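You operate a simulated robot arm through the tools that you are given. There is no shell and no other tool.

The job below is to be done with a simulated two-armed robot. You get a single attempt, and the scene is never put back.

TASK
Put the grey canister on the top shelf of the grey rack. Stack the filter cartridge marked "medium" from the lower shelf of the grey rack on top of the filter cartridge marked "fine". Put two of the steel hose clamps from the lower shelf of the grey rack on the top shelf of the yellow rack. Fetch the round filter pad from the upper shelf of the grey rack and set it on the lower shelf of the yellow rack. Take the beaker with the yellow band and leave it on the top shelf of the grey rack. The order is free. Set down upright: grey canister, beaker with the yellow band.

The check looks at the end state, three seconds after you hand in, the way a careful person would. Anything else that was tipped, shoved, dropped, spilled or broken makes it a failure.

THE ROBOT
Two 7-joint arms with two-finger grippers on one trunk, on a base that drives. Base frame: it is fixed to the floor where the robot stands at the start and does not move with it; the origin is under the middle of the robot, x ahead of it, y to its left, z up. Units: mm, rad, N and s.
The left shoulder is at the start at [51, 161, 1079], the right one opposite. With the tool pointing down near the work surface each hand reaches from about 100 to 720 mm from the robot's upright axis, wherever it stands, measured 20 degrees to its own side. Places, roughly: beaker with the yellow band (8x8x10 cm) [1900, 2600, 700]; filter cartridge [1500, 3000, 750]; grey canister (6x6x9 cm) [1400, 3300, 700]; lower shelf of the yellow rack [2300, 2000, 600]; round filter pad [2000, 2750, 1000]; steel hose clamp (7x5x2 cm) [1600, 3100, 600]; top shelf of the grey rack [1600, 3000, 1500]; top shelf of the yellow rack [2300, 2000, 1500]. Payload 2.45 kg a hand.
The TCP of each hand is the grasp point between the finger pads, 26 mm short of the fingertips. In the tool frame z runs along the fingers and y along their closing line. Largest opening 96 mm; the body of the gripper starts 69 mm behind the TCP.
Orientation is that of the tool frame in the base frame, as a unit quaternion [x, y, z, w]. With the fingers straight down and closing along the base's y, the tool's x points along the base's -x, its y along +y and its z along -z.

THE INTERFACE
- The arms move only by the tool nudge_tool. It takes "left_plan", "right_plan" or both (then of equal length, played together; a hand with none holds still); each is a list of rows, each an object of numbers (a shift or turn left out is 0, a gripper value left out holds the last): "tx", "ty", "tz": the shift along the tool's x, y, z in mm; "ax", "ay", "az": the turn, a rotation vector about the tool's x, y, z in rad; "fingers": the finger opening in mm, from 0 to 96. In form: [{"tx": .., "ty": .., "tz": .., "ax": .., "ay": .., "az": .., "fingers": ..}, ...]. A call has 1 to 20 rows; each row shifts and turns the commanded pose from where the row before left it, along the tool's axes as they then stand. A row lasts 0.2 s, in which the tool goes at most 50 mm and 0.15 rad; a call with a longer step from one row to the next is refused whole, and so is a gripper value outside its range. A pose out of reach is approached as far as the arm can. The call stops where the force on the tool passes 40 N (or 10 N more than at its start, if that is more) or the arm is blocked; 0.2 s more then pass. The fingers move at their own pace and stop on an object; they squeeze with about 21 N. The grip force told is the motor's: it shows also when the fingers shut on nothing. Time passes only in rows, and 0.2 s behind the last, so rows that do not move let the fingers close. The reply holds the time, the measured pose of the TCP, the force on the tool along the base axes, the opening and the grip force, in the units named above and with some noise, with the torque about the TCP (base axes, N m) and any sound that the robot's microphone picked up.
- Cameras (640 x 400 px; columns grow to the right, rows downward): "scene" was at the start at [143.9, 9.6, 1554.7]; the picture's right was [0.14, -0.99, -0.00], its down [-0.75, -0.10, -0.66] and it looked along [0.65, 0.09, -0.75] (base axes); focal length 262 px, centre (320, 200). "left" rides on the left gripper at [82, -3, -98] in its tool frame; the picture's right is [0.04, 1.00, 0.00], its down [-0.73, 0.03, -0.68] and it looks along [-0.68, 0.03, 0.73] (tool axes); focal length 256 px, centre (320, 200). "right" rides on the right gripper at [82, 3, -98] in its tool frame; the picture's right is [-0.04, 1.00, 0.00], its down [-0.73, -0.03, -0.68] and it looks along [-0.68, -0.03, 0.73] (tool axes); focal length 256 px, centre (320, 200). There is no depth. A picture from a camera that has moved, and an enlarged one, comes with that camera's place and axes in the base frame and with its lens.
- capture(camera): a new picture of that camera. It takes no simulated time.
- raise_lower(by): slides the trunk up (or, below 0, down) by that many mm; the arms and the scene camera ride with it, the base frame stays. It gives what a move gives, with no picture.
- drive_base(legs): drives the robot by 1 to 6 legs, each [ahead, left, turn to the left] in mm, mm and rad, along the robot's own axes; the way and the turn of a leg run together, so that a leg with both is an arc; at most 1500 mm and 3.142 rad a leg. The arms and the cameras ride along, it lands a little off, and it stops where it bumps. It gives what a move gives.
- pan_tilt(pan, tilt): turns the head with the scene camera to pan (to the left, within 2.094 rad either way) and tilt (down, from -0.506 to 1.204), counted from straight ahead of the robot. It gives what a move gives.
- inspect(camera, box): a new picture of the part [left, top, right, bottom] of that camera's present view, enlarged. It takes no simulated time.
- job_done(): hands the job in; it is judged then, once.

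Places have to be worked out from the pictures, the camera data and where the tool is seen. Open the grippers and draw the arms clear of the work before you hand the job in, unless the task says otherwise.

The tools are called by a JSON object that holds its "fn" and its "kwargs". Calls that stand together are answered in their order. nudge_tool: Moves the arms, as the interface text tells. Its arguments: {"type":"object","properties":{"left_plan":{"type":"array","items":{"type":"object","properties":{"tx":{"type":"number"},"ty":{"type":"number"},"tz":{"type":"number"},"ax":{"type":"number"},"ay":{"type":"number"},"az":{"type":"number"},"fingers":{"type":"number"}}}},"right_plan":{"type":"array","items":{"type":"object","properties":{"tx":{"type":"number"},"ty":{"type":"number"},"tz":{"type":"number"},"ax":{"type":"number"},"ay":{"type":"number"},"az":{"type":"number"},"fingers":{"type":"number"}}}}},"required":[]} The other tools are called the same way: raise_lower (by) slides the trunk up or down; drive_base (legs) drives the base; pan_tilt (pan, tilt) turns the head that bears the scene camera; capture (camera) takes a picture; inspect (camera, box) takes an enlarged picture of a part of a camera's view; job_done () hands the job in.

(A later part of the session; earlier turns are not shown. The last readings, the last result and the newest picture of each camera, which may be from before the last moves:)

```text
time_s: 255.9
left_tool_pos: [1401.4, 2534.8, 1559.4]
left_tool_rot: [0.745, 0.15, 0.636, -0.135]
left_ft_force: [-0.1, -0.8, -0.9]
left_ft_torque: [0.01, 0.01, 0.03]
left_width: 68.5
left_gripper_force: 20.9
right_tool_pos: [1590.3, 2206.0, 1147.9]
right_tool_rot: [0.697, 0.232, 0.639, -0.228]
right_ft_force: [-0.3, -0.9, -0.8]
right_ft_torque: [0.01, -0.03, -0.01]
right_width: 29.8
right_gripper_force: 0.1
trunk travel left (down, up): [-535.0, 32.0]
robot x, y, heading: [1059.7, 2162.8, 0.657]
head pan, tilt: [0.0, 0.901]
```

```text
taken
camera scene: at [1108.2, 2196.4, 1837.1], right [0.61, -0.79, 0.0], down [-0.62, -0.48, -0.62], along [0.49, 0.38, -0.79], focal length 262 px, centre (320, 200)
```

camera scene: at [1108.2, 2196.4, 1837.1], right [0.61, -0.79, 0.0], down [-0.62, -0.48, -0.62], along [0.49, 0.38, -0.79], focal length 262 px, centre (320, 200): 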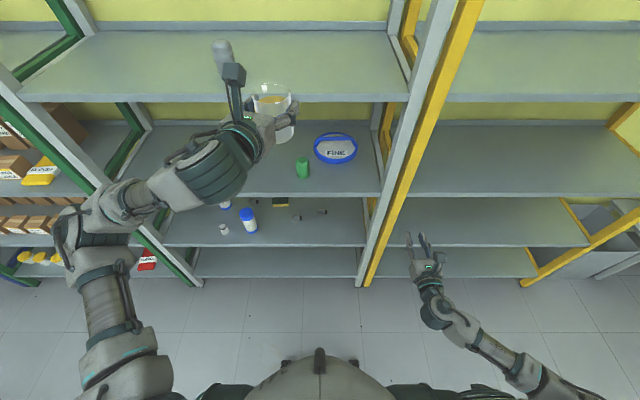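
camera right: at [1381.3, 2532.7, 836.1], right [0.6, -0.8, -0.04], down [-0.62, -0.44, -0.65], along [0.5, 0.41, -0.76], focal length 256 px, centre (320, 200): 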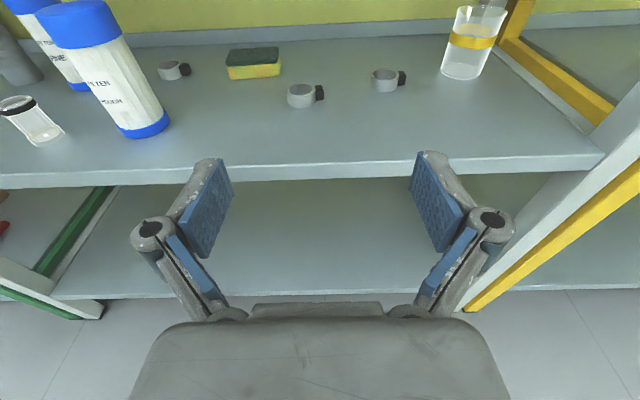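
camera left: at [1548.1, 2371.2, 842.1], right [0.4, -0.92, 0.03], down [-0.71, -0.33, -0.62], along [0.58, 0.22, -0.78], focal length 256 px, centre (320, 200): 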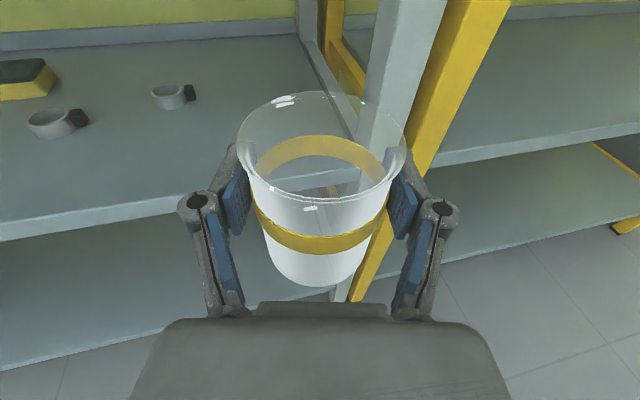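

The beaker is at z 1559. The right hand is in line with the posts, so I'll move it 150 mm right before driving in.

{"fn": "nudge_tool", "kwargs": {"right_plan": [{"ty": 12}, {"ty": 20}, {"ty": 20}, {"ty": 20}, {"ty": 20}, {"ty": 20}, {"ty": 20}, {"ty": 12}, {"ty": 6}, {}, {}]}}

{"fn": "drive_base", "kwargs": {"legs": [[255, 0, 0]]}}

{"fn": "nudge_tool", "kwargs": {"left_plan": [{}, {}, {}, {}]}}

{"fn": "capture", "kwargs": {"camera": "scene"}}

{"fn": "capture", "kwargs": {"camera": "left"}}

```text
time_s: 258.3
left_tool_pos: [1401.6, 2534.6, 1559.4]
left_tool_rot: [0.744, 0.15, 0.636, -0.136]
left_ft_force: [-1.5, 0.3, -0.1]
left_ft_torque: [-0.01, 0.0, 0.0]
left_width: 68.3
left_gripper_force: 21.1
right_tool_pos: [1681.6, 2087.2, 1144.1]
right_tool_rot: [0.697, 0.232, 0.639, -0.228]
right_ft_force: [0.2, -0.2, 0.2]
right_ft_torque: [-0.01, -0.04, 0.01]
right_width: 30.0
right_gripper_force: 0.0
trunk travel left (down, up): [-535.0, 32.0]
robot x, y, heading: [1056.5, 2164.1, 0.656]
head pan, tilt: [0.0, 0.901]
```

```text
time_s: 260.1
left_tool_pos: [1598.8, 2686.8, 1559.6]
left_tool_rot: [0.744, 0.15, 0.637, -0.136]
left_ft_force: [-1.0, 0.3, -1.3]
left_ft_torque: [-0.03, 0.02, 0.05]
left_width: 68.6
left_gripper_force: 20.7
right_tool_pos: [1879.3, 2240.4, 1145.2]
right_tool_rot: [0.697, 0.231, 0.639, -0.228]
right_ft_force: [-0.5, 0.2, -0.6]
right_ft_torque: [0.02, -0.04, -0.01]
right_width: 30.0
right_gripper_force: 0.0
trunk travel left (down, up): [-535.0, 32.0]
robot x, y, heading: [1260.8, 2318.2, 0.649]
head pan, tilt: [0.0, 0.901]
```

```text
time_s: 261.1
left_tool_pos: [1600.9, 2689.2, 1559.4]
left_tool_rot: [0.743, 0.15, 0.638, -0.136]
left_ft_force: [0.6, 0.0, -0.8]
left_ft_torque: [-0.02, 0.01, 0.04]
left_width: 68.0
left_gripper_force: 21.3
right_tool_pos: [1881.7, 2241.6, 1143.9]
right_tool_rot: [0.697, 0.232, 0.639, -0.228]
right_ft_force: [-0.4, 0.5, 0.6]
right_ft_torque: [-0.02, 0.0, 0.03]
right_width: 29.8
right_gripper_force: 0.0
trunk travel left (down, up): [-535.0, 32.0]
robot x, y, heading: [1262.2, 2312.9, 0.654]
head pan, tilt: [0.0, 0.901]
```

```text
taken
camera scene: at [1310.4, 2350.0, 1837.1], right [0.61, -0.79, 0.0], down [-0.62, -0.48, -0.62], along [0.49, 0.38, -0.79], focal length 262 px, centre (320, 200)
```

scene: 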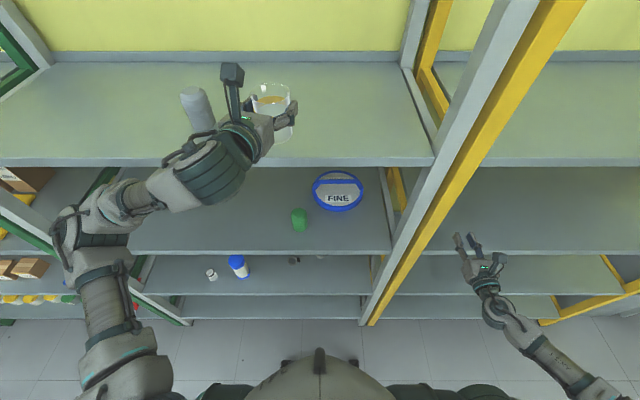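

```text
taken
camera left: at [1523.3, 2657.8, 1654.4], right [0.4, -0.92, 0.03], down [-0.71, -0.33, -0.62], along [0.58, 0.23, -0.78], focal length 256 px, centre (320, 200)
```

left: 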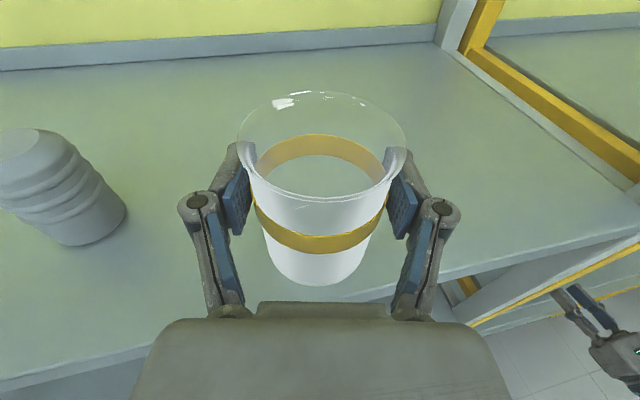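

Clear of the canister by about 100 mm. I'll extend 75 mm deeper onto the shelf, then lower 26 mm.

{"fn": "nudge_tool", "kwargs": {"left_plan": [{"tz": 5, "tx": 0.8}, {"tz": 9.5, "tx": 1.45}, {"tz": 9.5, "tx": 1.45}, {"tz": 9.5, "tx": 1.45}, {"tz": 9.5, "tx": 1.45}, {"tz": 9.5, "tx": 1.45}, {"tz": 9.5, "tx": 1.45}, {"tz": 7, "tx": 1.1}, {"tz": 4, "tx": 0.6}, {}, {}]}}

{"fn": "nudge_tool", "kwargs": {"left_plan": [{"tx": -4, "tz": 0.6}, {"tx": -6, "tz": 0.9}, {"tx": -6, "tz": 0.9}, {"tx": -6, "tz": 0.9}, {"tx": -4, "tz": 0.6}, {}, {}]}}

{"fn": "capture", "kwargs": {"camera": "left"}}

```text
time_s: 263.5
left_tool_pos: [1669.5, 2717.6, 1559.6]
left_tool_rot: [0.744, 0.15, 0.637, -0.135]
left_ft_force: [0.3, 0.6, -1.8]
left_ft_torque: [0.01, 0.01, 0.02]
left_width: 68.1
left_gripper_force: 21.0
right_tool_pos: [1882.0, 2241.7, 1145.4]
right_tool_rot: [0.697, 0.231, 0.64, -0.227]
right_ft_force: [-0.5, -0.3, -0.6]
right_ft_torque: [0.02, 0.0, -0.02]
right_width: 29.8
right_gripper_force: 0.0
trunk travel left (down, up): [-535.0, 32.0]
robot x, y, heading: [1261.0, 2315.3, 0.658]
head pan, tilt: [0.0, 0.901]
```

```text
time_s: 265.1
left_tool_pos: [1668.2, 2717.3, 1533.3]
left_tool_rot: [0.744, 0.151, 0.637, -0.136]
left_ft_force: [0.5, 0.6, -1.5]
left_ft_torque: [0.0, 0.01, -0.02]
left_width: 68.2
left_gripper_force: 20.8
right_tool_pos: [1881.2, 2241.9, 1143.7]
right_tool_rot: [0.697, 0.232, 0.639, -0.228]
right_ft_force: [0.0, 0.5, -0.8]
right_ft_torque: [0.04, 0.04, -0.02]
right_width: 29.9
right_gripper_force: 0.0
trunk travel left (down, up): [-535.0, 32.0]
robot x, y, heading: [1257.3, 2316.8, 0.652]
head pan, tilt: [0.0, 0.901]
```

```text
taken
camera left: at [1591.1, 2686.3, 1627.9], right [0.4, -0.92, 0.03], down [-0.71, -0.33, -0.62], along [0.58, 0.23, -0.78], focal length 256 px, centre (320, 200)
```

left: 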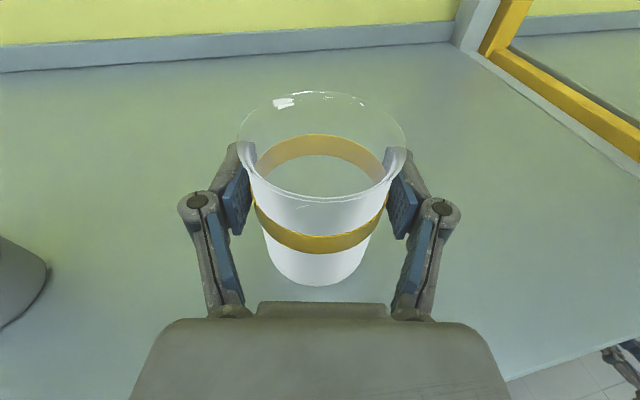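

About 9 mm to go. I'll lower in small steps until contact.

{"fn": "nudge_tool", "kwargs": {"left_plan": [{"tx": -2, "tz": 0.3}, {"tx": -2, "tz": 0.3}, {"tx": -2, "tz": 0.3}, {"tx": -1, "tz": 0.15}, {}]}}

{"fn": "nudge_tool", "kwargs": {"left_plan": [{"tx": -1, "tz": 0.15}, {"tx": -1, "tz": 0.15}, {}]}}

```text
time_s: 266.3
left_tool_pos: [1667.9, 2717.4, 1527.0]
left_tool_rot: [0.744, 0.15, 0.637, -0.136]
left_ft_force: [-1.0, 0.0, -0.9]
left_ft_torque: [0.0, 0.02, 0.02]
left_width: 68.2
left_gripper_force: 20.8
right_tool_pos: [1882.0, 2241.9, 1144.5]
right_tool_rot: [0.695, 0.233, 0.64, -0.229]
right_ft_force: [-0.1, -0.3, 0.0]
right_ft_torque: [0.01, -0.03, -0.05]
right_width: 29.7
right_gripper_force: 0.0
trunk travel left (down, up): [-535.0, 32.0]
robot x, y, heading: [1260.0, 2316.0, 0.654]
head pan, tilt: [0.0, 0.901]
```

```text
time_s: 267.1
left_tool_pos: [1668.0, 2717.5, 1524.2]
left_tool_rot: [0.743, 0.15, 0.638, -0.135]
left_ft_force: [1.6, 1.7, 5.3]
left_ft_torque: [-0.08, -0.05, 0.02]
left_width: 68.4
left_gripper_force: 21.1
right_tool_pos: [1881.3, 2241.9, 1144.6]
right_tool_rot: [0.697, 0.232, 0.64, -0.228]
right_ft_force: [0.4, -0.2, 0.4]
right_ft_torque: [0.01, 0.05, 0.0]
right_width: 30.0
right_gripper_force: 0.0
trunk travel left (down, up): [-535.0, 32.0]
robot x, y, heading: [1260.2, 2321.8, 0.652]
head pan, tilt: [0.0, 0.901]
```

The beaker touches the shelf (about 6 N). I'll open gently and withdraw straight back.

{"fn": "nudge_tool", "kwargs": {"left_plan": [{"fingers": 72}, {"fingers": 78}, {"fingers": 88}, {"fingers": 96}, {}, {}]}}

{"fn": "capture", "kwargs": {"camera": "left"}}

```text
time_s: 268.5
left_tool_pos: [1668.0, 2717.6, 1524.1]
left_tool_rot: [0.743, 0.151, 0.637, -0.136]
left_ft_force: [1.0, 0.0, 0.9]
left_ft_torque: [-0.01, 0.02, 0.01]
left_width: 96.1
left_gripper_force: 0.0
right_tool_pos: [1882.2, 2242.9, 1144.0]
right_tool_rot: [0.696, 0.232, 0.64, -0.228]
right_ft_force: [0.3, 0.1, -1.1]
right_ft_torque: [-0.01, 0.02, 0.03]
right_width: 29.8
right_gripper_force: 0.1
trunk travel left (down, up): [-535.0, 32.0]
robot x, y, heading: [1257.6, 2312.9, 0.653]
head pan, tilt: [0.0, 0.901]
```

```text
taken
camera left: at [1590.1, 2686.1, 1619.2], right [0.4, -0.92, 0.03], down [-0.71, -0.33, -0.62], along [0.58, 0.23, -0.78], focal length 256 px, centre (320, 200)
```

left: 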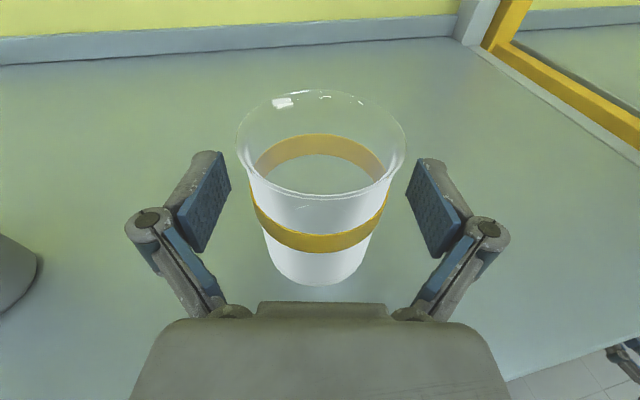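

The beaker stands free. I'll withdraw along the hand's axis, then back off with the base.

{"fn": "nudge_tool", "kwargs": {"left_plan": [{"tz": -8, "tx": -1.25}, {"tz": -11, "tx": -1.7}, {"tz": -11, "tx": -1.7}, {"tz": -11, "tx": -1.7}, {"tz": -11, "tx": -1.7}, {"tz": -11, "tx": -1.7}, {"tz": -8, "tx": -1.25}, {}]}}

{"fn": "drive_base", "kwargs": {"legs": [[-200, 0, 0]]}}

{"fn": "pan_tilt", "kwargs": {"pan": 0.0, "tilt": 0.6}}

{"fn": "capture", "kwargs": {"camera": "scene"}}

```text
time_s: 270.3
left_tool_pos: [1602.0, 2691.1, 1523.0]
left_tool_rot: [0.744, 0.15, 0.637, -0.135]
left_ft_force: [0.5, 1.1, -0.2]
left_ft_torque: [0.0, 0.01, 0.02]
left_width: 95.9
left_gripper_force: 0.0
right_tool_pos: [1881.2, 2241.4, 1144.6]
right_tool_rot: [0.697, 0.232, 0.64, -0.228]
right_ft_force: [-0.3, 0.5, -0.4]
right_ft_torque: [0.0, 0.01, 0.0]
right_width: 29.9
right_gripper_force: 0.0
trunk travel left (down, up): [-535.0, 32.0]
robot x, y, heading: [1256.3, 2316.9, 0.653]
head pan, tilt: [0.0, 0.901]
```

```text
time_s: 271.9
left_tool_pos: [1453.0, 2573.9, 1521.1]
left_tool_rot: [0.745, 0.149, 0.637, -0.133]
left_ft_force: [0.7, 0.8, -0.1]
left_ft_torque: [-0.02, 0.02, 0.04]
left_width: 96.0
left_gripper_force: 0.1
right_tool_pos: [1728.6, 2123.9, 1143.1]
right_tool_rot: [0.698, 0.232, 0.638, -0.227]
right_ft_force: [-0.1, -0.5, 0.2]
right_ft_torque: [0.0, 0.01, -0.01]
right_width: 30.2
right_gripper_force: 0.1
trunk travel left (down, up): [-535.0, 32.0]
robot x, y, heading: [1107.4, 2195.3, 0.657]
head pan, tilt: [0.0, 0.901]
```

```text
time_s: 272.7
left_tool_pos: [1444.8, 2569.6, 1524.8]
left_tool_rot: [0.743, 0.15, 0.638, -0.136]
left_ft_force: [-0.1, -0.7, 0.6]
left_ft_torque: [0.01, 0.01, 0.01]
left_width: 95.6
left_gripper_force: 0.0
right_tool_pos: [1723.4, 2119.9, 1146.7]
right_tool_rot: [0.695, 0.232, 0.641, -0.228]
right_ft_force: [-0.4, -0.3, 0.1]
right_ft_torque: [0.0, -0.04, 0.02]
right_width: 30.0
right_gripper_force: 0.0
trunk travel left (down, up): [-535.0, 32.0]
robot x, y, heading: [1107.0, 2192.8, 0.649]
head pan, tilt: [0.0, 0.6]
```

```text
taken
camera scene: at [1164.4, 2237.9, 1861.9], right [0.61, -0.79, 0.0], down [-0.45, -0.34, -0.82], along [0.65, 0.5, -0.57], focal length 262 px, centre (320, 200)
```

scene: 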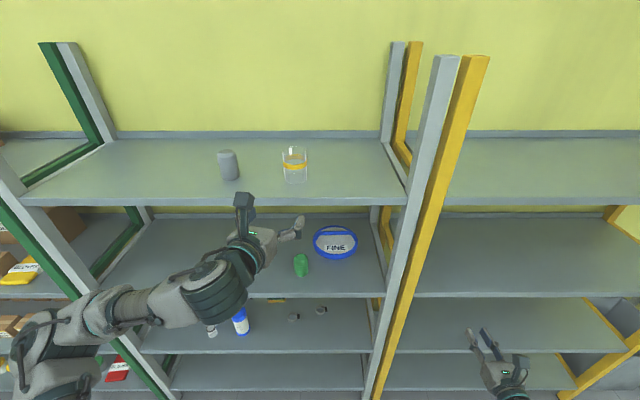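

Both the canister and the beaker stand on the top shelf. Next the filter pad: I'll zoom in on it to understand its handle.

{"fn": "inspect", "kwargs": {"camera": "scene", "box": [280, 205, 390, 290]}}

{"fn": "raise_lower", "kwargs": {"by": -250}}

{"fn": "inspect", "kwargs": {"camera": "scene", "box": [260, 140, 420, 260]}}

{"fn": "capture", "kwargs": {"camera": "scene"}}

```text
4.71 times, centred on (335, 248) of scene
camera zoom: at [1164.4, 2237.9, 1861.9], right [0.61, -0.79, 0.0], down [-0.45, -0.34, -0.82], along [0.65, 0.5, -0.57], focal length 1234 px, centre (249, -24)
```

zoom: 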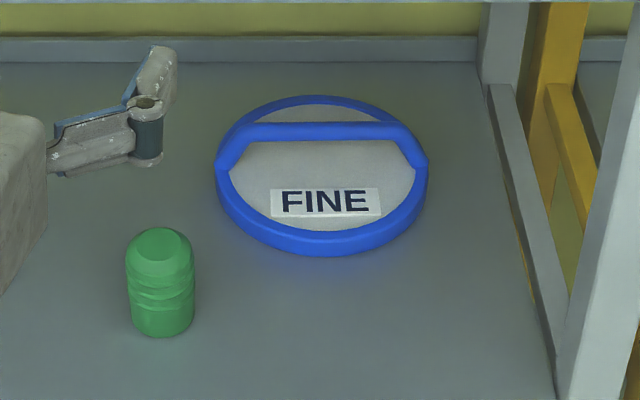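

```text
time_s: 275.3
left_tool_pos: [1444.2, 2570.1, 1274.3]
left_tool_rot: [0.743, 0.15, 0.638, -0.135]
left_ft_force: [-0.7, -0.3, -0.7]
left_ft_torque: [0.01, -0.02, 0.0]
left_width: 96.1
left_gripper_force: 0.1
right_tool_pos: [1722.8, 2119.8, 897.8]
right_tool_rot: [0.696, 0.232, 0.64, -0.228]
right_ft_force: [-0.7, 0.3, -0.2]
right_ft_torque: [0.0, 0.02, -0.02]
right_width: 29.8
right_gripper_force: 0.1
trunk travel left (down, up): [-285.0, 282.0]
robot x, y, heading: [1104.1, 2199.2, 0.649]
head pan, tilt: [0.0, 0.6]
```

```text
3.33 times, centred on (340, 200) of scene
camera zoom: at [1208.3, 2272.4, 1611.9], right [0.61, -0.79, 0.0], down [-0.45, -0.34, -0.82], along [0.65, 0.5, -0.57], focal length 874 px, centre (253, 200)
```

zoom: 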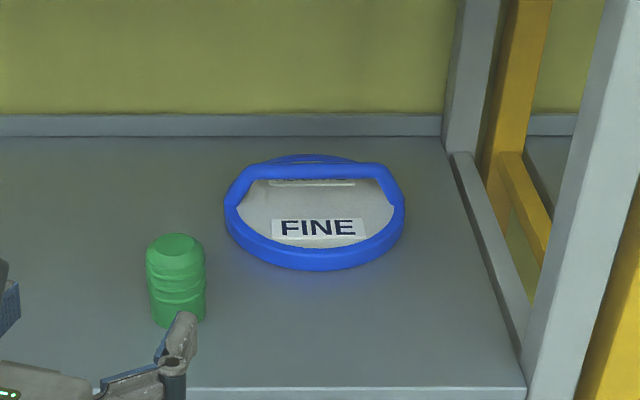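

```text
taken
camera scene: at [1208.3, 2272.4, 1611.9], right [0.61, -0.79, 0.0], down [-0.45, -0.34, -0.82], along [0.65, 0.5, -0.57], focal length 262 px, centre (320, 200)
```

scene: 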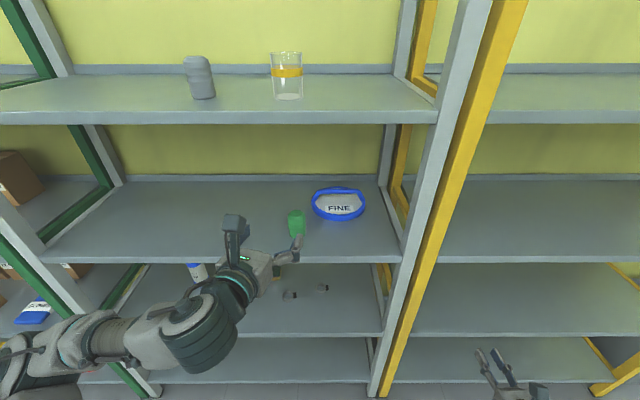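

The pad's handle is a bar about 140 mm long running left–right at (n≈3143, z≈1097), above the ring centre (l≈998). I'll grip it from above with the left hand pointing straight down and closing front-to-back. First I'll lower the left hand in free space and turn it down.

{"fn": "nudge_tool", "kwargs": {"left_plan": [{"tx": -34.6, "ty": -8.4, "tz": 3}, {"tx": -34.6, "ty": -8.4, "tz": 3}, {"tx": -34.6, "ty": -8.4, "tz": 3}, {"tx": -34.6, "ty": -8.4, "tz": 3}, {"tx": -34.6, "ty": -8.4, "tz": 3}, {"tx": -34.6, "ty": -8.4, "tz": 3}, {"tx": -34.6, "ty": -8.4, "tz": 3}, {"tx": -34.6, "ty": -8.4, "tz": 3}, {"tx": -34.6, "ty": -8.4, "tz": 3}, {"tx": -34.6, "ty": -8.4, "tz": 3}, {"tx": -34.6, "ty": -8.4, "tz": 3}, {"ax": 0.123, "az": -0.019}, {"ax": 0.123, "az": -0.019}, {}]}}

{"fn": "nudge_tool", "kwargs": {"left_plan": [{"ay": -0.142, "fingers": 40}, {"ay": -0.142}, {"ay": -0.142}, {"ay": -0.142}, {"ay": -0.142}, {"ay": -0.142}, {"ay": -0.142}, {"ay": -0.142}, {"ay": -0.142}, {"ay": -0.142}, {}]}}

{"fn": "nudge_tool", "kwargs": {"left_plan": [{"az": -0.1428}, {"az": -0.1428}, {"az": -0.1428}, {"az": -0.1428}, {"az": -0.1428}, {"az": -0.1428}, {"az": -0.1428}, {"az": -0.1428}, {"az": -0.1428}, {"az": -0.1428}, {"az": -0.1428}, {}]}}

{"fn": "pan_tilt", "kwargs": {"pan": 0.1, "tilt": 0.95}}

{"fn": "capture", "kwargs": {"camera": "scene"}}

```text
time_s: 278.3
left_tool_pos: [1383.3, 2647.9, 892.4]
left_tool_rot: [0.718, 0.241, 0.617, -0.214]
left_ft_force: [-0.2, -0.6, -0.7]
left_ft_torque: [0.0, 0.02, 0.01]
left_width: 95.8
left_gripper_force: 0.0
right_tool_pos: [1723.9, 2121.3, 896.3]
right_tool_rot: [0.695, 0.232, 0.642, -0.228]
right_ft_force: [0.1, -0.2, 1.1]
right_ft_torque: [0.0, 0.01, 0.0]
right_width: 30.2
right_gripper_force: 0.0
trunk travel left (down, up): [-285.0, 282.0]
robot x, y, heading: [1102.9, 2195.0, 0.648]
head pan, tilt: [0.0, 0.6]
```

```text
time_s: 280.7
left_tool_pos: [1384.5, 2648.3, 894.6]
left_tool_rot: [0.947, 0.322, 0.0, -0.004]
left_ft_force: [-0.3, -0.5, 0.1]
left_ft_torque: [-0.01, 0.01, -0.02]
left_width: 39.9
left_gripper_force: 0.2
right_tool_pos: [1723.8, 2120.4, 895.8]
right_tool_rot: [0.695, 0.231, 0.642, -0.227]
right_ft_force: [-0.2, 0.3, 1.3]
right_ft_torque: [0.02, -0.02, -0.03]
right_width: 30.1
right_gripper_force: 0.1
trunk travel left (down, up): [-285.0, 282.0]
robot x, y, heading: [1105.5, 2199.0, 0.651]
head pan, tilt: [0.0, 0.6]
```

```text
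time_s: 283.3
left_tool_pos: [1384.9, 2648.4, 894.5]
left_tool_rot: [0.442, 0.897, 0.003, -0.005]
left_ft_force: [1.9, 0.1, 0.0]
left_ft_torque: [0.01, 0.01, -0.02]
left_width: 40.1
left_gripper_force: 0.1
right_tool_pos: [1724.0, 2121.8, 896.1]
right_tool_rot: [0.696, 0.231, 0.641, -0.227]
right_ft_force: [-0.4, -0.2, -0.4]
right_ft_torque: [0.01, 0.0, 0.01]
right_width: 30.2
right_gripper_force: 0.0
trunk travel left (down, up): [-285.0, 282.0]
robot x, y, heading: [1106.6, 2198.8, 0.654]
head pan, tilt: [0.0, 0.6]
```

```text
time_s: 284.1
left_tool_pos: [1385.2, 2648.9, 894.4]
left_tool_rot: [0.443, 0.897, 0.003, -0.003]
left_ft_force: [-0.2, -0.5, 0.2]
left_ft_torque: [0.0, -0.07, 0.01]
left_width: 40.1
left_gripper_force: 0.2
right_tool_pos: [1723.3, 2121.8, 896.4]
right_tool_rot: [0.695, 0.232, 0.641, -0.227]
right_ft_force: [0.2, -1.0, -0.7]
right_ft_torque: [-0.03, 0.03, -0.04]
right_width: 30.1
right_gripper_force: 0.1
trunk travel left (down, up): [-285.0, 282.0]
robot x, y, heading: [1104.4, 2192.8, 0.65]
head pan, tilt: [0.099, 0.949]
```

```text
taken
camera scene: at [1191.6, 2269.1, 1583.4], right [0.68, -0.73, 0.0], down [-0.6, -0.56, -0.58], along [0.42, 0.4, -0.81], focal length 262 px, centre (320, 200)
```

scene: 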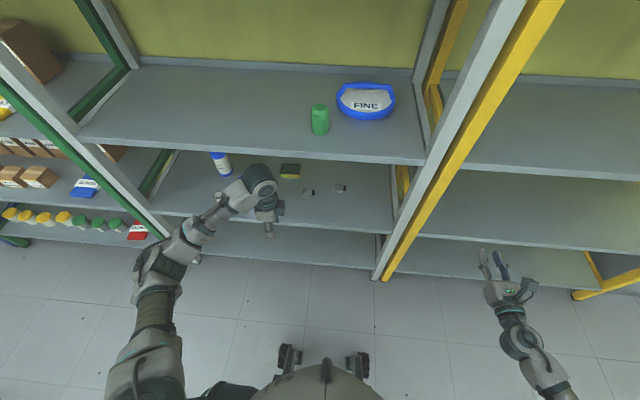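

The left hand now points straight down, closing front-to-back. I'll shift 262 mm right with the trunk still moderate, let it settle, then raise the trunk to pad height.

{"fn": "drive_base", "kwargs": {"legs": [[0, -262, 0.003]]}}

{"fn": "nudge_tool", "kwargs": {"left_plan": [{}, {}, {}, {}, {}, {}, {}, {}, {}, {}, {}, {}, {}, {}, {}, {}, {}, {}]}}

{"fn": "raise_lower", "kwargs": {"by": 250}}

{"fn": "nudge_tool", "kwargs": {"left_plan": [{}, {}, {}, {}]}}

{"fn": "capture", "kwargs": {"camera": "scene"}}

```text
time_s: 286.0
left_tool_pos: [1534.6, 2452.8, 892.3]
left_tool_rot: [0.44, 0.898, 0.0, 0.001]
left_ft_force: [0.2, -0.1, 0.1]
left_ft_torque: [-0.04, 0.0, 0.03]
left_width: 40.4
left_gripper_force: 0.0
right_tool_pos: [1875.4, 1925.9, 901.6]
right_tool_rot: [0.694, 0.238, 0.642, -0.225]
right_ft_force: [0.0, 1.0, 0.2]
right_ft_torque: [-0.05, 0.02, -0.01]
right_width: 30.0
right_gripper_force: 0.1
trunk travel left (down, up): [-285.0, 282.0]
robot x, y, heading: [1263.0, 1990.5, 0.657]
head pan, tilt: [0.099, 0.949]
```

```text
time_s: 289.8
left_tool_pos: [1536.8, 2445.4, 894.4]
left_tool_rot: [0.44, 0.898, 0.004, -0.001]
left_ft_force: [-0.6, 0.3, -0.3]
left_ft_torque: [-0.01, -0.01, 0.0]
left_width: 40.1
left_gripper_force: 0.1
right_tool_pos: [1876.8, 1920.7, 899.9]
right_tool_rot: [0.694, 0.235, 0.642, -0.227]
right_ft_force: [-0.5, 0.1, 0.3]
right_ft_torque: [0.01, -0.01, -0.01]
right_width: 30.2
right_gripper_force: 0.0
trunk travel left (down, up): [-285.0, 282.0]
robot x, y, heading: [1264.2, 1988.5, 0.656]
head pan, tilt: [0.099, 0.949]
```

```text
time_s: 292.4
left_tool_pos: [1537.1, 2445.8, 1144.6]
left_tool_rot: [0.44, 0.898, 0.003, -0.001]
left_ft_force: [-0.4, 1.2, 0.4]
left_ft_torque: [0.02, 0.01, 0.0]
left_width: 40.1
left_gripper_force: 0.1
right_tool_pos: [1877.8, 1919.8, 1148.9]
right_tool_rot: [0.694, 0.234, 0.642, -0.227]
right_ft_force: [-0.3, -0.9, -0.5]
right_ft_torque: [-0.02, -0.02, 0.01]
right_width: 29.8
right_gripper_force: 0.0
trunk travel left (down, up): [-535.0, 32.0]
robot x, y, heading: [1264.5, 1989.0, 0.654]
head pan, tilt: [0.099, 0.949]
```

```text
time_s: 293.4
left_tool_pos: [1536.6, 2446.6, 1142.6]
left_tool_rot: [0.44, 0.898, 0.002, -0.001]
left_ft_force: [-0.2, 0.7, -0.1]
left_ft_torque: [0.01, 0.02, 0.01]
left_width: 40.0
left_gripper_force: 0.0
right_tool_pos: [1879.4, 1918.8, 1149.0]
right_tool_rot: [0.695, 0.235, 0.641, -0.227]
right_ft_force: [-0.2, -0.6, -0.2]
right_ft_torque: [0.0, 0.02, -0.01]
right_width: 30.0
right_gripper_force: 0.0
trunk travel left (down, up): [-535.0, 32.0]
robot x, y, heading: [1262.1, 1991.1, 0.659]
head pan, tilt: [0.099, 0.949]
```

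```text
taken
camera scene: at [1305.0, 2028.6, 1833.5], right [0.69, -0.73, 0.0], down [-0.59, -0.56, -0.58], along [0.42, 0.4, -0.81], focal length 262 px, centre (320, 200)
```

scene: 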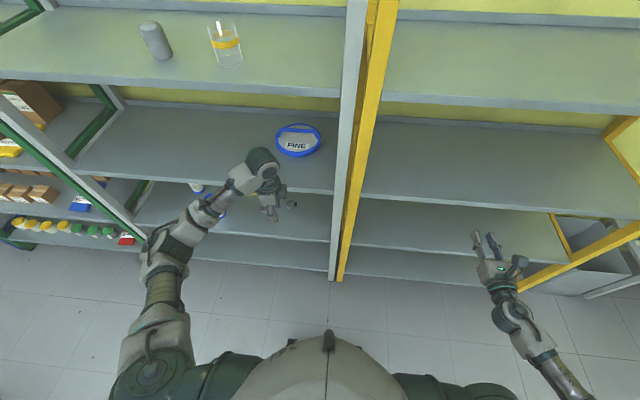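

The hand is at z 1143, just above bar height, lined up at l≈1007. I'll raise it 10 mm and drive in.

{"fn": "nudge_tool", "kwargs": {"left_plan": [{"tz": -6}, {"tz": -6}, {}]}}

{"fn": "drive_base", "kwargs": {"legs": [[220, 0, 0]]}}

{"fn": "nudge_tool", "kwargs": {"left_plan": [{}, {}, {}]}}

{"fn": "capture", "kwargs": {"camera": "left"}}

{"fn": "capture", "kwargs": {"camera": "scene"}}

```text
time_s: 294.2
left_tool_pos: [1537.4, 2446.3, 1155.6]
left_tool_rot: [0.44, 0.898, 0.003, -0.001]
left_ft_force: [-0.7, -0.5, 0.4]
left_ft_torque: [-0.01, 0.02, 0.05]
left_width: 39.9
left_gripper_force: 0.1
right_tool_pos: [1879.1, 1919.4, 1149.1]
right_tool_rot: [0.694, 0.235, 0.641, -0.227]
right_ft_force: [-0.2, -0.2, 0.1]
right_ft_torque: [-0.02, 0.03, -0.02]
right_width: 30.2
right_gripper_force: 0.1
trunk travel left (down, up): [-535.0, 32.0]
robot x, y, heading: [1261.4, 1988.4, 0.656]
head pan, tilt: [0.099, 0.949]
```

```text
time_s: 295.9
left_tool_pos: [1713.4, 2582.6, 1157.9]
left_tool_rot: [0.439, 0.898, 0.003, -0.001]
left_ft_force: [-0.2, 0.1, 0.1]
left_ft_torque: [-0.02, -0.03, -0.01]
left_width: 39.8
left_gripper_force: 0.1
right_tool_pos: [2053.5, 2057.4, 1150.0]
right_tool_rot: [0.693, 0.235, 0.642, -0.229]
right_ft_force: [-0.3, -0.3, 0.3]
right_ft_torque: [0.05, 0.0, 0.01]
right_width: 30.2
right_gripper_force: 0.1
trunk travel left (down, up): [-535.0, 32.0]
robot x, y, heading: [1443.5, 2127.3, 0.658]
head pan, tilt: [0.099, 0.949]
```

```text
time_s: 296.7
left_tool_pos: [1713.9, 2584.3, 1155.9]
left_tool_rot: [0.439, 0.898, 0.004, -0.001]
left_ft_force: [0.4, 0.8, 0.8]
left_ft_torque: [-0.02, 0.0, -0.02]
left_width: 40.3
left_gripper_force: 0.0
right_tool_pos: [2055.8, 2059.6, 1148.5]
right_tool_rot: [0.694, 0.236, 0.641, -0.229]
right_ft_force: [-0.2, -0.1, 0.7]
right_ft_torque: [0.02, -0.01, 0.0]
right_width: 29.9
right_gripper_force: 0.0
trunk travel left (down, up): [-535.0, 32.0]
robot x, y, heading: [1442.1, 2127.7, 0.661]
head pan, tilt: [0.099, 0.949]
```

```text
taken
camera left: at [1662.7, 2646.1, 1254.8], right [0.76, 0.65, 0.0], down [0.47, -0.57, 0.68], along [0.44, -0.51, -0.74], focal length 256 px, centre (320, 200)
```

left: 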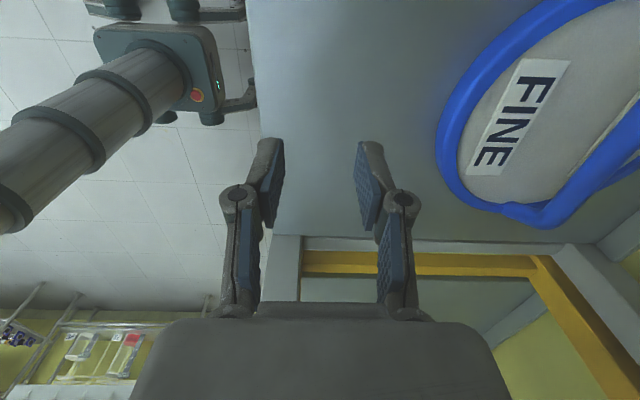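

```text
taken
camera scene: at [1484.9, 2166.7, 1833.5], right [0.69, -0.73, 0.0], down [-0.59, -0.56, -0.58], along [0.42, 0.4, -0.81], focal length 262 px, centre (320, 200)
```

scene: 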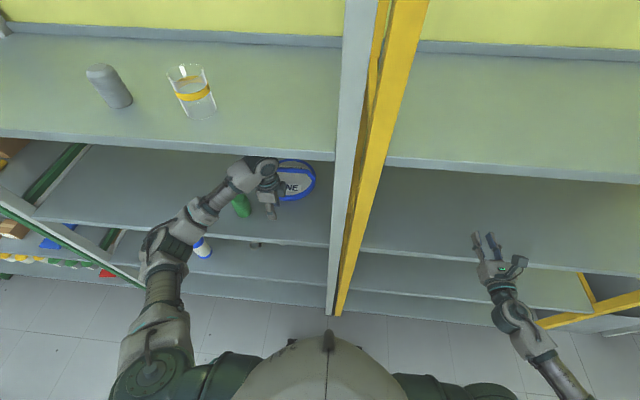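

The pad appears in the wrist view, deeper in. I'll drive another 120 mm and look again.

{"fn": "drive_base", "kwargs": {"legs": [[118, 0, 0]]}}

{"fn": "nudge_tool", "kwargs": {"left_plan": [{}, {}, {}]}}

{"fn": "capture", "kwargs": {"camera": "left"}}

{"fn": "capture", "kwargs": {"camera": "scene"}}

```text
time_s: 297.9
left_tool_pos: [1802.8, 2654.2, 1157.9]
left_tool_rot: [0.439, 0.898, 0.003, -0.002]
left_ft_force: [0.2, 0.2, 0.3]
left_ft_torque: [0.02, 0.02, 0.0]
left_width: 39.6
left_gripper_force: 0.1
right_tool_pos: [2143.4, 2127.9, 1151.2]
right_tool_rot: [0.692, 0.236, 0.643, -0.229]
right_ft_force: [1.1, -0.8, -0.1]
right_ft_torque: [0.02, -0.01, -0.03]
right_width: 29.9
right_gripper_force: 0.0
trunk travel left (down, up): [-535.0, 32.0]
robot x, y, heading: [1529.3, 2199.7, 0.659]
head pan, tilt: [0.099, 0.949]
```

```text
time_s: 298.7
left_tool_pos: [1804.4, 2656.5, 1156.0]
left_tool_rot: [0.44, 0.898, 0.002, -0.001]
left_ft_force: [-0.4, -0.2, 0.2]
left_ft_torque: [0.02, -0.01, 0.0]
left_width: 40.0
left_gripper_force: 0.0
right_tool_pos: [2147.6, 2131.0, 1150.2]
right_tool_rot: [0.694, 0.235, 0.641, -0.227]
right_ft_force: [0.8, 0.0, 0.2]
right_ft_torque: [-0.01, -0.04, 0.01]
right_width: 30.0
right_gripper_force: 0.1
trunk travel left (down, up): [-535.0, 32.0]
robot x, y, heading: [1529.5, 2200.2, 0.657]
head pan, tilt: [0.099, 0.949]
```

```text
taken
camera left: at [1752.9, 2718.0, 1254.5], right [0.76, 0.65, 0.0], down [0.47, -0.56, 0.68], along [0.44, -0.51, -0.74], focal length 256 px, centre (320, 200)
```

left: 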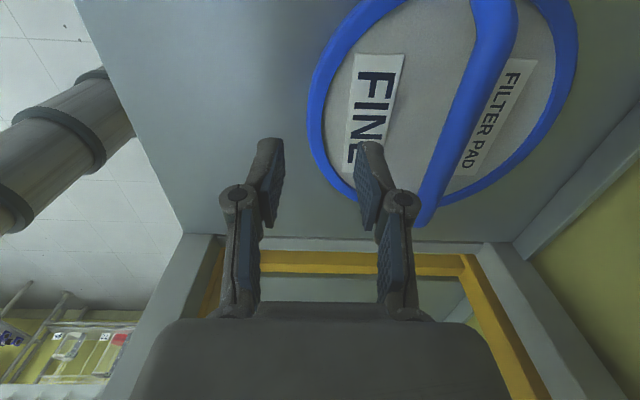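

```text
taken
camera scene: at [1576.2, 2238.5, 1833.5], right [0.69, -0.73, 0.0], down [-0.59, -0.56, -0.58], along [0.42, 0.4, -0.82], focal length 262 px, centre (320, 200)
```

scene: 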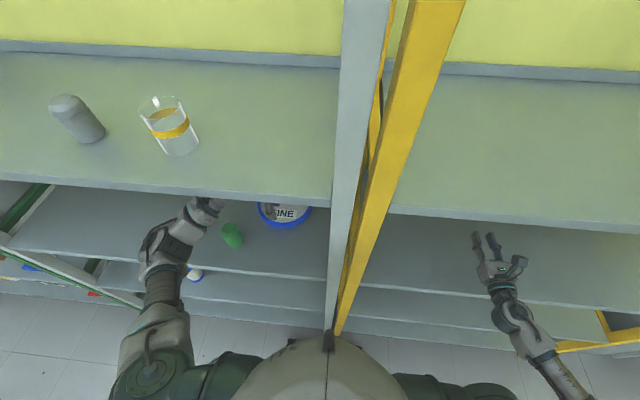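

The bar is 98 mm ahead of the TCP (n≈3146), centred at l≈1008 and rotated by about 0.07 rad. I'll align the hand and move over it at safe height.

{"fn": "nudge_tool", "kwargs": {"left_plan": [{"az": -0.07}, {"ty": 10, "tx": -0.6}, {"ty": 14, "tx": -0.8}, {"ty": 14, "tx": -0.8}, {"ty": 14, "tx": -0.8}, {"ty": 14, "tx": -0.8}, {"ty": 14, "tx": -0.8}, {"ty": 12, "tx": -0.8}, {"ty": 6, "tx": -0.6}, {}, {}]}}

{"fn": "capture", "kwargs": {"camera": "left"}}

{"fn": "capture", "kwargs": {"camera": "scene"}}

```text
time_s: 301.1
left_tool_pos: [1880.6, 2715.6, 1158.5]
left_tool_rot: [0.407, 0.913, 0.003, -0.002]
left_ft_force: [0.2, -0.4, -0.3]
left_ft_torque: [-0.01, 0.01, -0.02]
left_width: 39.9
left_gripper_force: 0.1
right_tool_pos: [2146.0, 2129.1, 1150.0]
right_tool_rot: [0.694, 0.235, 0.642, -0.228]
right_ft_force: [-0.3, -0.2, 0.2]
right_ft_torque: [0.01, 0.05, 0.0]
right_width: 29.8
right_gripper_force: 0.0
trunk travel left (down, up): [-535.0, 32.0]
robot x, y, heading: [1533.0, 2197.6, 0.655]
head pan, tilt: [0.099, 0.949]
```

```text
taken
camera left: at [1824.6, 2773.9, 1255.9], right [0.72, 0.7, 0.0], down [0.51, -0.53, 0.68], along [0.47, -0.48, -0.74], focal length 256 px, centre (320, 200)
```

left: 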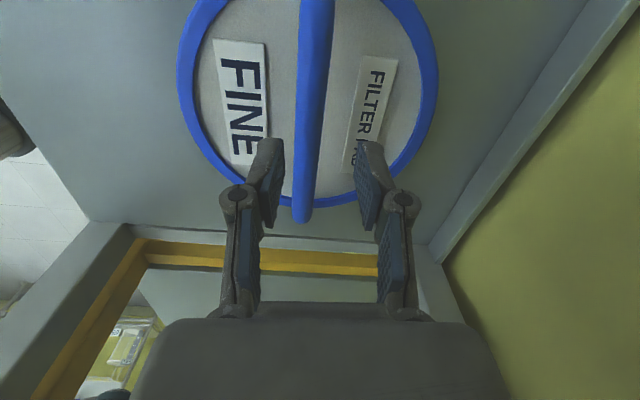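

```text
taken
camera scene: at [1575.7, 2237.3, 1833.5], right [0.69, -0.73, 0.0], down [-0.59, -0.56, -0.58], along [0.42, 0.4, -0.81], focal length 262 px, centre (320, 200)
```

scene: 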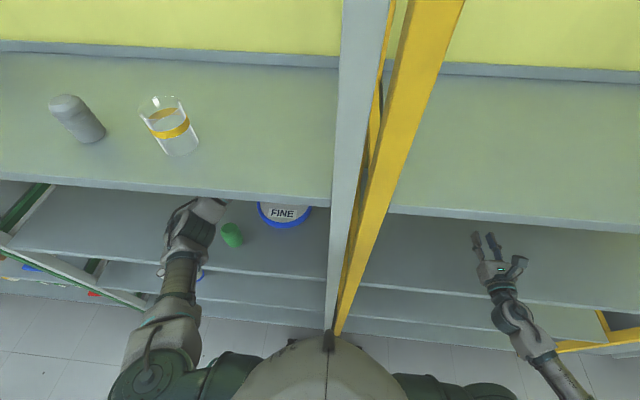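

The bar lies between the open fingers, about 5 mm toward the front. I'll correct by 5 mm and descend 45 mm, then check.

{"fn": "nudge_tool", "kwargs": {"left_plan": [{"ty": -5}, {"tz": 8}, {"tz": 10}, {"tz": 10}, {"tz": 10}, {"tz": 7}, {}]}}

{"fn": "capture", "kwargs": {"camera": "left"}}

```text
time_s: 302.7
left_tool_pos: [1878.6, 2711.6, 1112.4]
left_tool_rot: [0.407, 0.913, 0.003, -0.001]
left_ft_force: [1.0, 0.1, -0.1]
left_ft_torque: [0.0, -0.03, -0.01]
left_width: 40.1
left_gripper_force: 0.0
right_tool_pos: [2146.7, 2128.5, 1149.9]
right_tool_rot: [0.694, 0.235, 0.641, -0.228]
right_ft_force: [-0.1, 1.1, 0.4]
right_ft_torque: [0.01, -0.02, 0.01]
right_width: 29.7
right_gripper_force: 0.1
trunk travel left (down, up): [-535.0, 32.0]
robot x, y, heading: [1530.2, 2199.4, 0.659]
head pan, tilt: [0.099, 0.949]
```

```text
taken
camera left: at [1821.7, 2770.3, 1210.1], right [0.72, 0.7, 0.01], down [0.51, -0.53, 0.68], along [0.47, -0.48, -0.74], focal length 256 px, centre (320, 200)
```

left: 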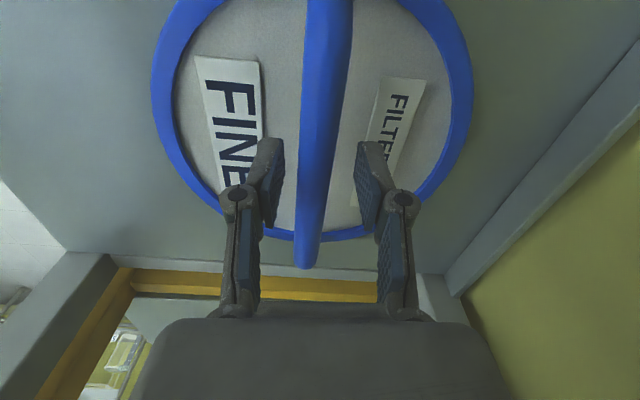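

The bar is centred between the fingers. I'll lower the last 11 mm and close on it.

{"fn": "nudge_tool", "kwargs": {"left_plan": [{"tz": 6}, {"tz": 5}, {}]}}

{"fn": "nudge_tool", "kwargs": {"left_plan": [{"fingers": 26}, {"fingers": 5}, {}, {}, {}]}}

{"fn": "capture", "kwargs": {"camera": "left"}}

```text
time_s: 303.5
left_tool_pos: [1877.6, 2712.6, 1102.0]
left_tool_rot: [0.407, 0.913, 0.003, 0.0]
left_ft_force: [0.1, -0.1, 0.3]
left_ft_torque: [0.0, -0.02, -0.02]
left_width: 40.0
left_gripper_force: 0.0
right_tool_pos: [2146.0, 2128.9, 1150.3]
right_tool_rot: [0.693, 0.236, 0.642, -0.229]
right_ft_force: [-0.2, -0.3, 0.9]
right_ft_torque: [0.02, 0.0, -0.03]
right_width: 29.9
right_gripper_force: 0.0
trunk travel left (down, up): [-535.0, 32.0]
robot x, y, heading: [1529.9, 2201.2, 0.66]
head pan, tilt: [0.099, 0.949]
```

```text
time_s: 304.7
left_tool_pos: [1877.0, 2713.3, 1101.8]
left_tool_rot: [0.408, 0.913, 0.003, -0.002]
left_ft_force: [0.2, 0.3, 0.9]
left_ft_torque: [-0.06, -0.01, -0.05]
left_width: 16.1
left_gripper_force: 20.4
right_tool_pos: [2144.5, 2129.5, 1150.3]
right_tool_rot: [0.693, 0.235, 0.642, -0.228]
right_ft_force: [0.2, 0.7, 0.1]
right_ft_torque: [0.01, 0.0, -0.01]
right_width: 30.1
right_gripper_force: 0.0
trunk travel left (down, up): [-535.0, 32.0]
robot x, y, heading: [1527.4, 2200.4, 0.655]
head pan, tilt: [0.099, 0.949]
```

```text
taken
camera left: at [1820.9, 2770.8, 1199.6], right [0.72, 0.7, 0.0], down [0.51, -0.53, 0.68], along [0.47, -0.48, -0.74], focal length 256 px, centre (320, 200)
```

left: 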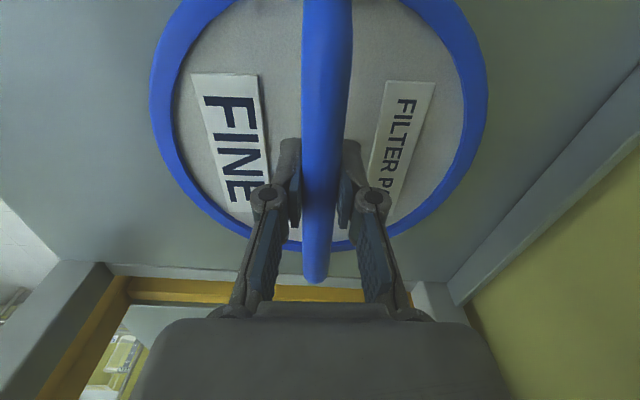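

The bar is gripped (16 mm, 20 N). I'll lift slowly by 40 mm.

{"fn": "nudge_tool", "kwargs": {"left_plan": [{"tz": -3}, {"tz": -5}, {"tz": -6}, {"tz": -6}, {"tz": -6}, {"tz": -6}, {"tz": -5}, {"tz": -3}, {}]}}

{"fn": "capture", "kwargs": {"camera": "left"}}

{"fn": "capture", "kwargs": {"camera": "scene"}}

```text
time_s: 306.7
left_tool_pos: [1876.3, 2713.8, 1140.6]
left_tool_rot: [0.407, 0.913, 0.004, -0.001]
left_ft_force: [-0.3, 0.4, -2.0]
left_ft_torque: [-0.01, 0.04, 0.0]
left_width: 16.3
left_gripper_force: 20.5
right_tool_pos: [2146.5, 2129.4, 1151.0]
right_tool_rot: [0.693, 0.236, 0.642, -0.229]
right_ft_force: [0.4, 0.2, 0.2]
right_ft_torque: [0.0, -0.02, 0.02]
right_width: 29.6
right_gripper_force: 0.1
trunk travel left (down, up): [-535.0, 32.0]
robot x, y, heading: [1537.4, 2200.1, 0.655]
head pan, tilt: [0.099, 0.949]
```

```text
taken
camera left: at [1821.0, 2771.0, 1239.3], right [0.72, 0.7, 0.0], down [0.51, -0.53, 0.68], along [0.47, -0.48, -0.74], focal length 256 px, centre (320, 200)
```

left: 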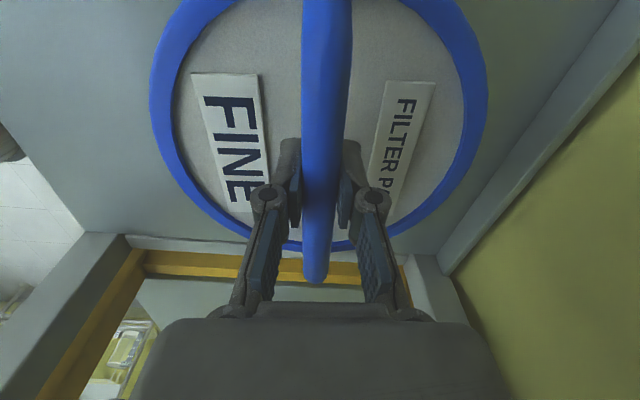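

```text
taken
camera scene: at [1575.9, 2237.7, 1833.5], right [0.69, -0.73, 0.0], down [-0.59, -0.56, -0.58], along [0.42, 0.4, -0.81], focal length 262 px, centre (320, 200)
```

scene: 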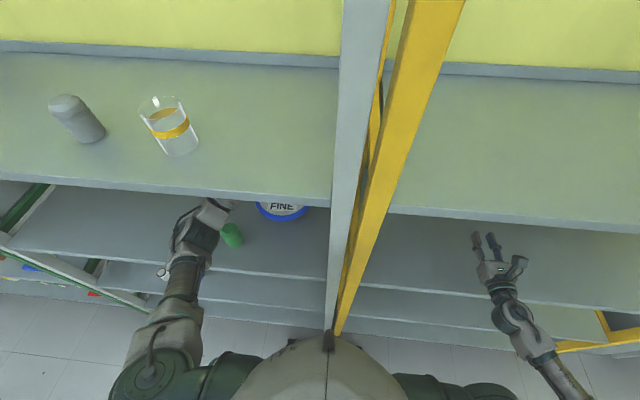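

The pad hangs level. Its left edge would pass close to the green can, so I'll first shift 35 mm right while it's lifted, then back out.

{"fn": "nudge_tool", "kwargs": {"left_plan": [{"tx": -4, "ty": -0.3}, {"tx": -7, "ty": -0.55}, {"tx": -7, "ty": -0.55}, {"tx": -7, "ty": -0.55}, {"tx": -6, "ty": -0.5}, {"tx": -4, "ty": -0.3}, {}, {}]}}

{"fn": "inspect", "kwargs": {"camera": "scene", "box": [180, 180, 360, 280]}}

```text
time_s: 308.5
left_tool_pos: [1900.1, 2685.1, 1141.6]
left_tool_rot: [0.407, 0.913, 0.003, -0.001]
left_ft_force: [-0.1, 0.0, -1.9]
left_ft_torque: [0.0, 0.02, -0.01]
left_width: 16.3
left_gripper_force: 21.1
right_tool_pos: [2146.2, 2128.8, 1150.3]
right_tool_rot: [0.693, 0.236, 0.642, -0.228]
right_ft_force: [-0.3, -0.2, 0.0]
right_ft_torque: [0.04, -0.01, 0.02]
right_width: 29.7
right_gripper_force: 0.1
trunk travel left (down, up): [-535.0, 32.0]
robot x, y, heading: [1536.5, 2197.2, 0.658]
head pan, tilt: [0.099, 0.949]
```

```text
3.56 times, centred on (270, 230) of scene
camera zoom: at [1576.2, 2237.4, 1833.5], right [0.69, -0.73, 0.0], down [-0.59, -0.56, -0.58], along [0.42, 0.4, -0.81], focal length 933 px, centre (498, 93)
```

zoom: 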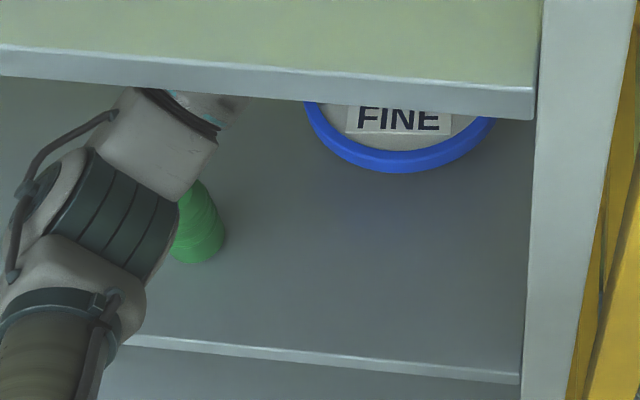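

The pad now has about 50 mm to the can and 30 mm to the post. I'll back straight out.

{"fn": "drive_base", "kwargs": {"legs": [[-150, 0, 0]]}}

{"fn": "capture", "kwargs": {"camera": "scene"}}

```text
time_s: 309.9
left_tool_pos: [1780.7, 2595.9, 1140.2]
left_tool_rot: [0.408, 0.913, 0.002, -0.001]
left_ft_force: [0.2, -1.7, -2.0]
left_ft_torque: [0.05, 0.01, 0.01]
left_width: 16.2
left_gripper_force: 21.1
right_tool_pos: [2027.9, 2039.9, 1148.9]
right_tool_rot: [0.694, 0.236, 0.642, -0.227]
right_ft_force: [-0.7, 0.0, 1.0]
right_ft_torque: [-0.03, 0.03, -0.01]
right_width: 30.0
right_gripper_force: 0.0
trunk travel left (down, up): [-535.0, 32.0]
robot x, y, heading: [1413.0, 2106.9, 0.659]
head pan, tilt: [0.099, 0.949]
```

```text
taken
camera scene: at [1460.7, 2148.9, 1833.3], right [0.69, -0.73, 0.0], down [-0.59, -0.56, -0.58], along [0.42, 0.4, -0.82], focal length 262 px, centre (320, 200)
```

scene: 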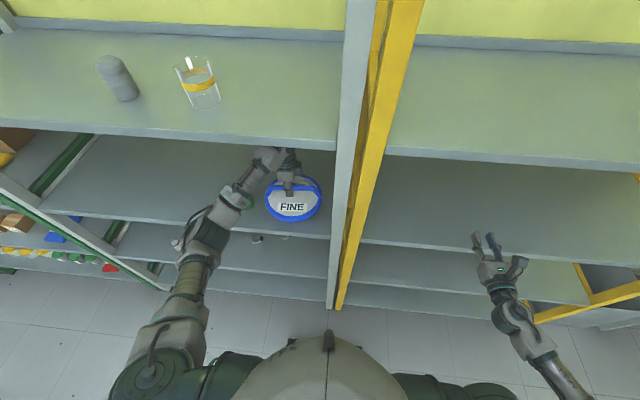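

Good so far; continuing to back out.

{"fn": "drive_base", "kwargs": {"legs": [[-260, 0, -0.003]]}}

{"fn": "nudge_tool", "kwargs": {"left_plan": [{}, {}, {}]}}

{"fn": "pan_tilt", "kwargs": {"pan": 0.0, "tilt": 0.85}}

{"fn": "capture", "kwargs": {"camera": "scene"}}

```text
time_s: 311.7
left_tool_pos: [1575.6, 2432.9, 1141.7]
left_tool_rot: [0.412, 0.911, 0.003, 0.0]
left_ft_force: [0.1, -0.1, -2.8]
left_ft_torque: [0.01, -0.01, 0.0]
left_width: 16.4
left_gripper_force: 21.4
right_tool_pos: [1818.7, 1875.5, 1151.8]
right_tool_rot: [0.694, 0.234, 0.643, -0.226]
right_ft_force: [0.3, -0.5, -0.9]
right_ft_torque: [0.02, 0.0, -0.02]
right_width: 29.9
right_gripper_force: 0.1
trunk travel left (down, up): [-535.0, 32.0]
robot x, y, heading: [1206.0, 1945.9, 0.65]
head pan, tilt: [0.099, 0.949]
```

```text
time_s: 312.5
left_tool_pos: [1571.4, 2429.9, 1146.0]
left_tool_rot: [0.411, 0.912, 0.006, 0.0]
left_ft_force: [0.5, -0.5, -2.1]
left_ft_torque: [0.0, -0.01, 0.01]
left_width: 16.3
left_gripper_force: 21.0
right_tool_pos: [1813.9, 1872.3, 1154.1]
right_tool_rot: [0.692, 0.233, 0.645, -0.226]
right_ft_force: [0.6, 0.5, -0.2]
right_ft_torque: [-0.01, 0.02, -0.01]
right_width: 29.8
right_gripper_force: 0.1
trunk travel left (down, up): [-535.0, 32.0]
robot x, y, heading: [1210.4, 1949.7, 0.648]
head pan, tilt: [0.099, 0.949]
```

```text
time_s: 313.2
left_tool_pos: [1571.2, 2430.6, 1144.6]
left_tool_rot: [0.412, 0.911, 0.005, 0.002]
left_ft_force: [0.4, 0.6, -3.4]
left_ft_torque: [0.04, 0.02, 0.01]
left_width: 16.1
left_gripper_force: 20.7
right_tool_pos: [1812.8, 1872.8, 1153.9]
right_tool_rot: [0.692, 0.233, 0.645, -0.225]
right_ft_force: [-0.7, -0.7, 0.6]
right_ft_torque: [-0.05, 0.01, 0.0]
right_width: 30.0
right_gripper_force: 0.1
trunk travel left (down, up): [-535.0, 32.0]
robot x, y, heading: [1207.2, 1949.4, 0.651]
head pan, tilt: [0.0, 0.85]
```

```text
taken
camera scene: at [1259.5, 1984.4, 1841.0], right [0.61, -0.8, 0.0], down [-0.6, -0.46, -0.66], along [0.52, 0.4, -0.75], focal length 262 px, centre (320, 200)
```

scene: 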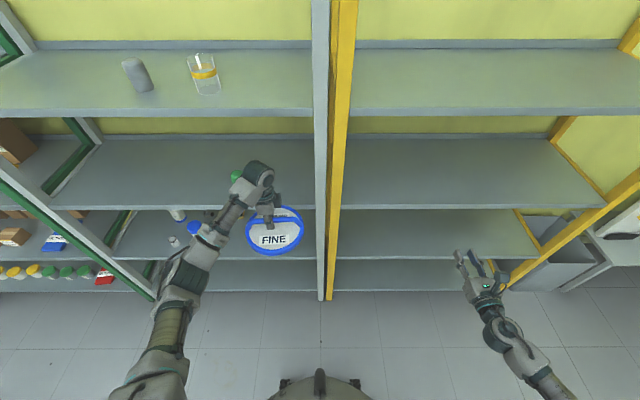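

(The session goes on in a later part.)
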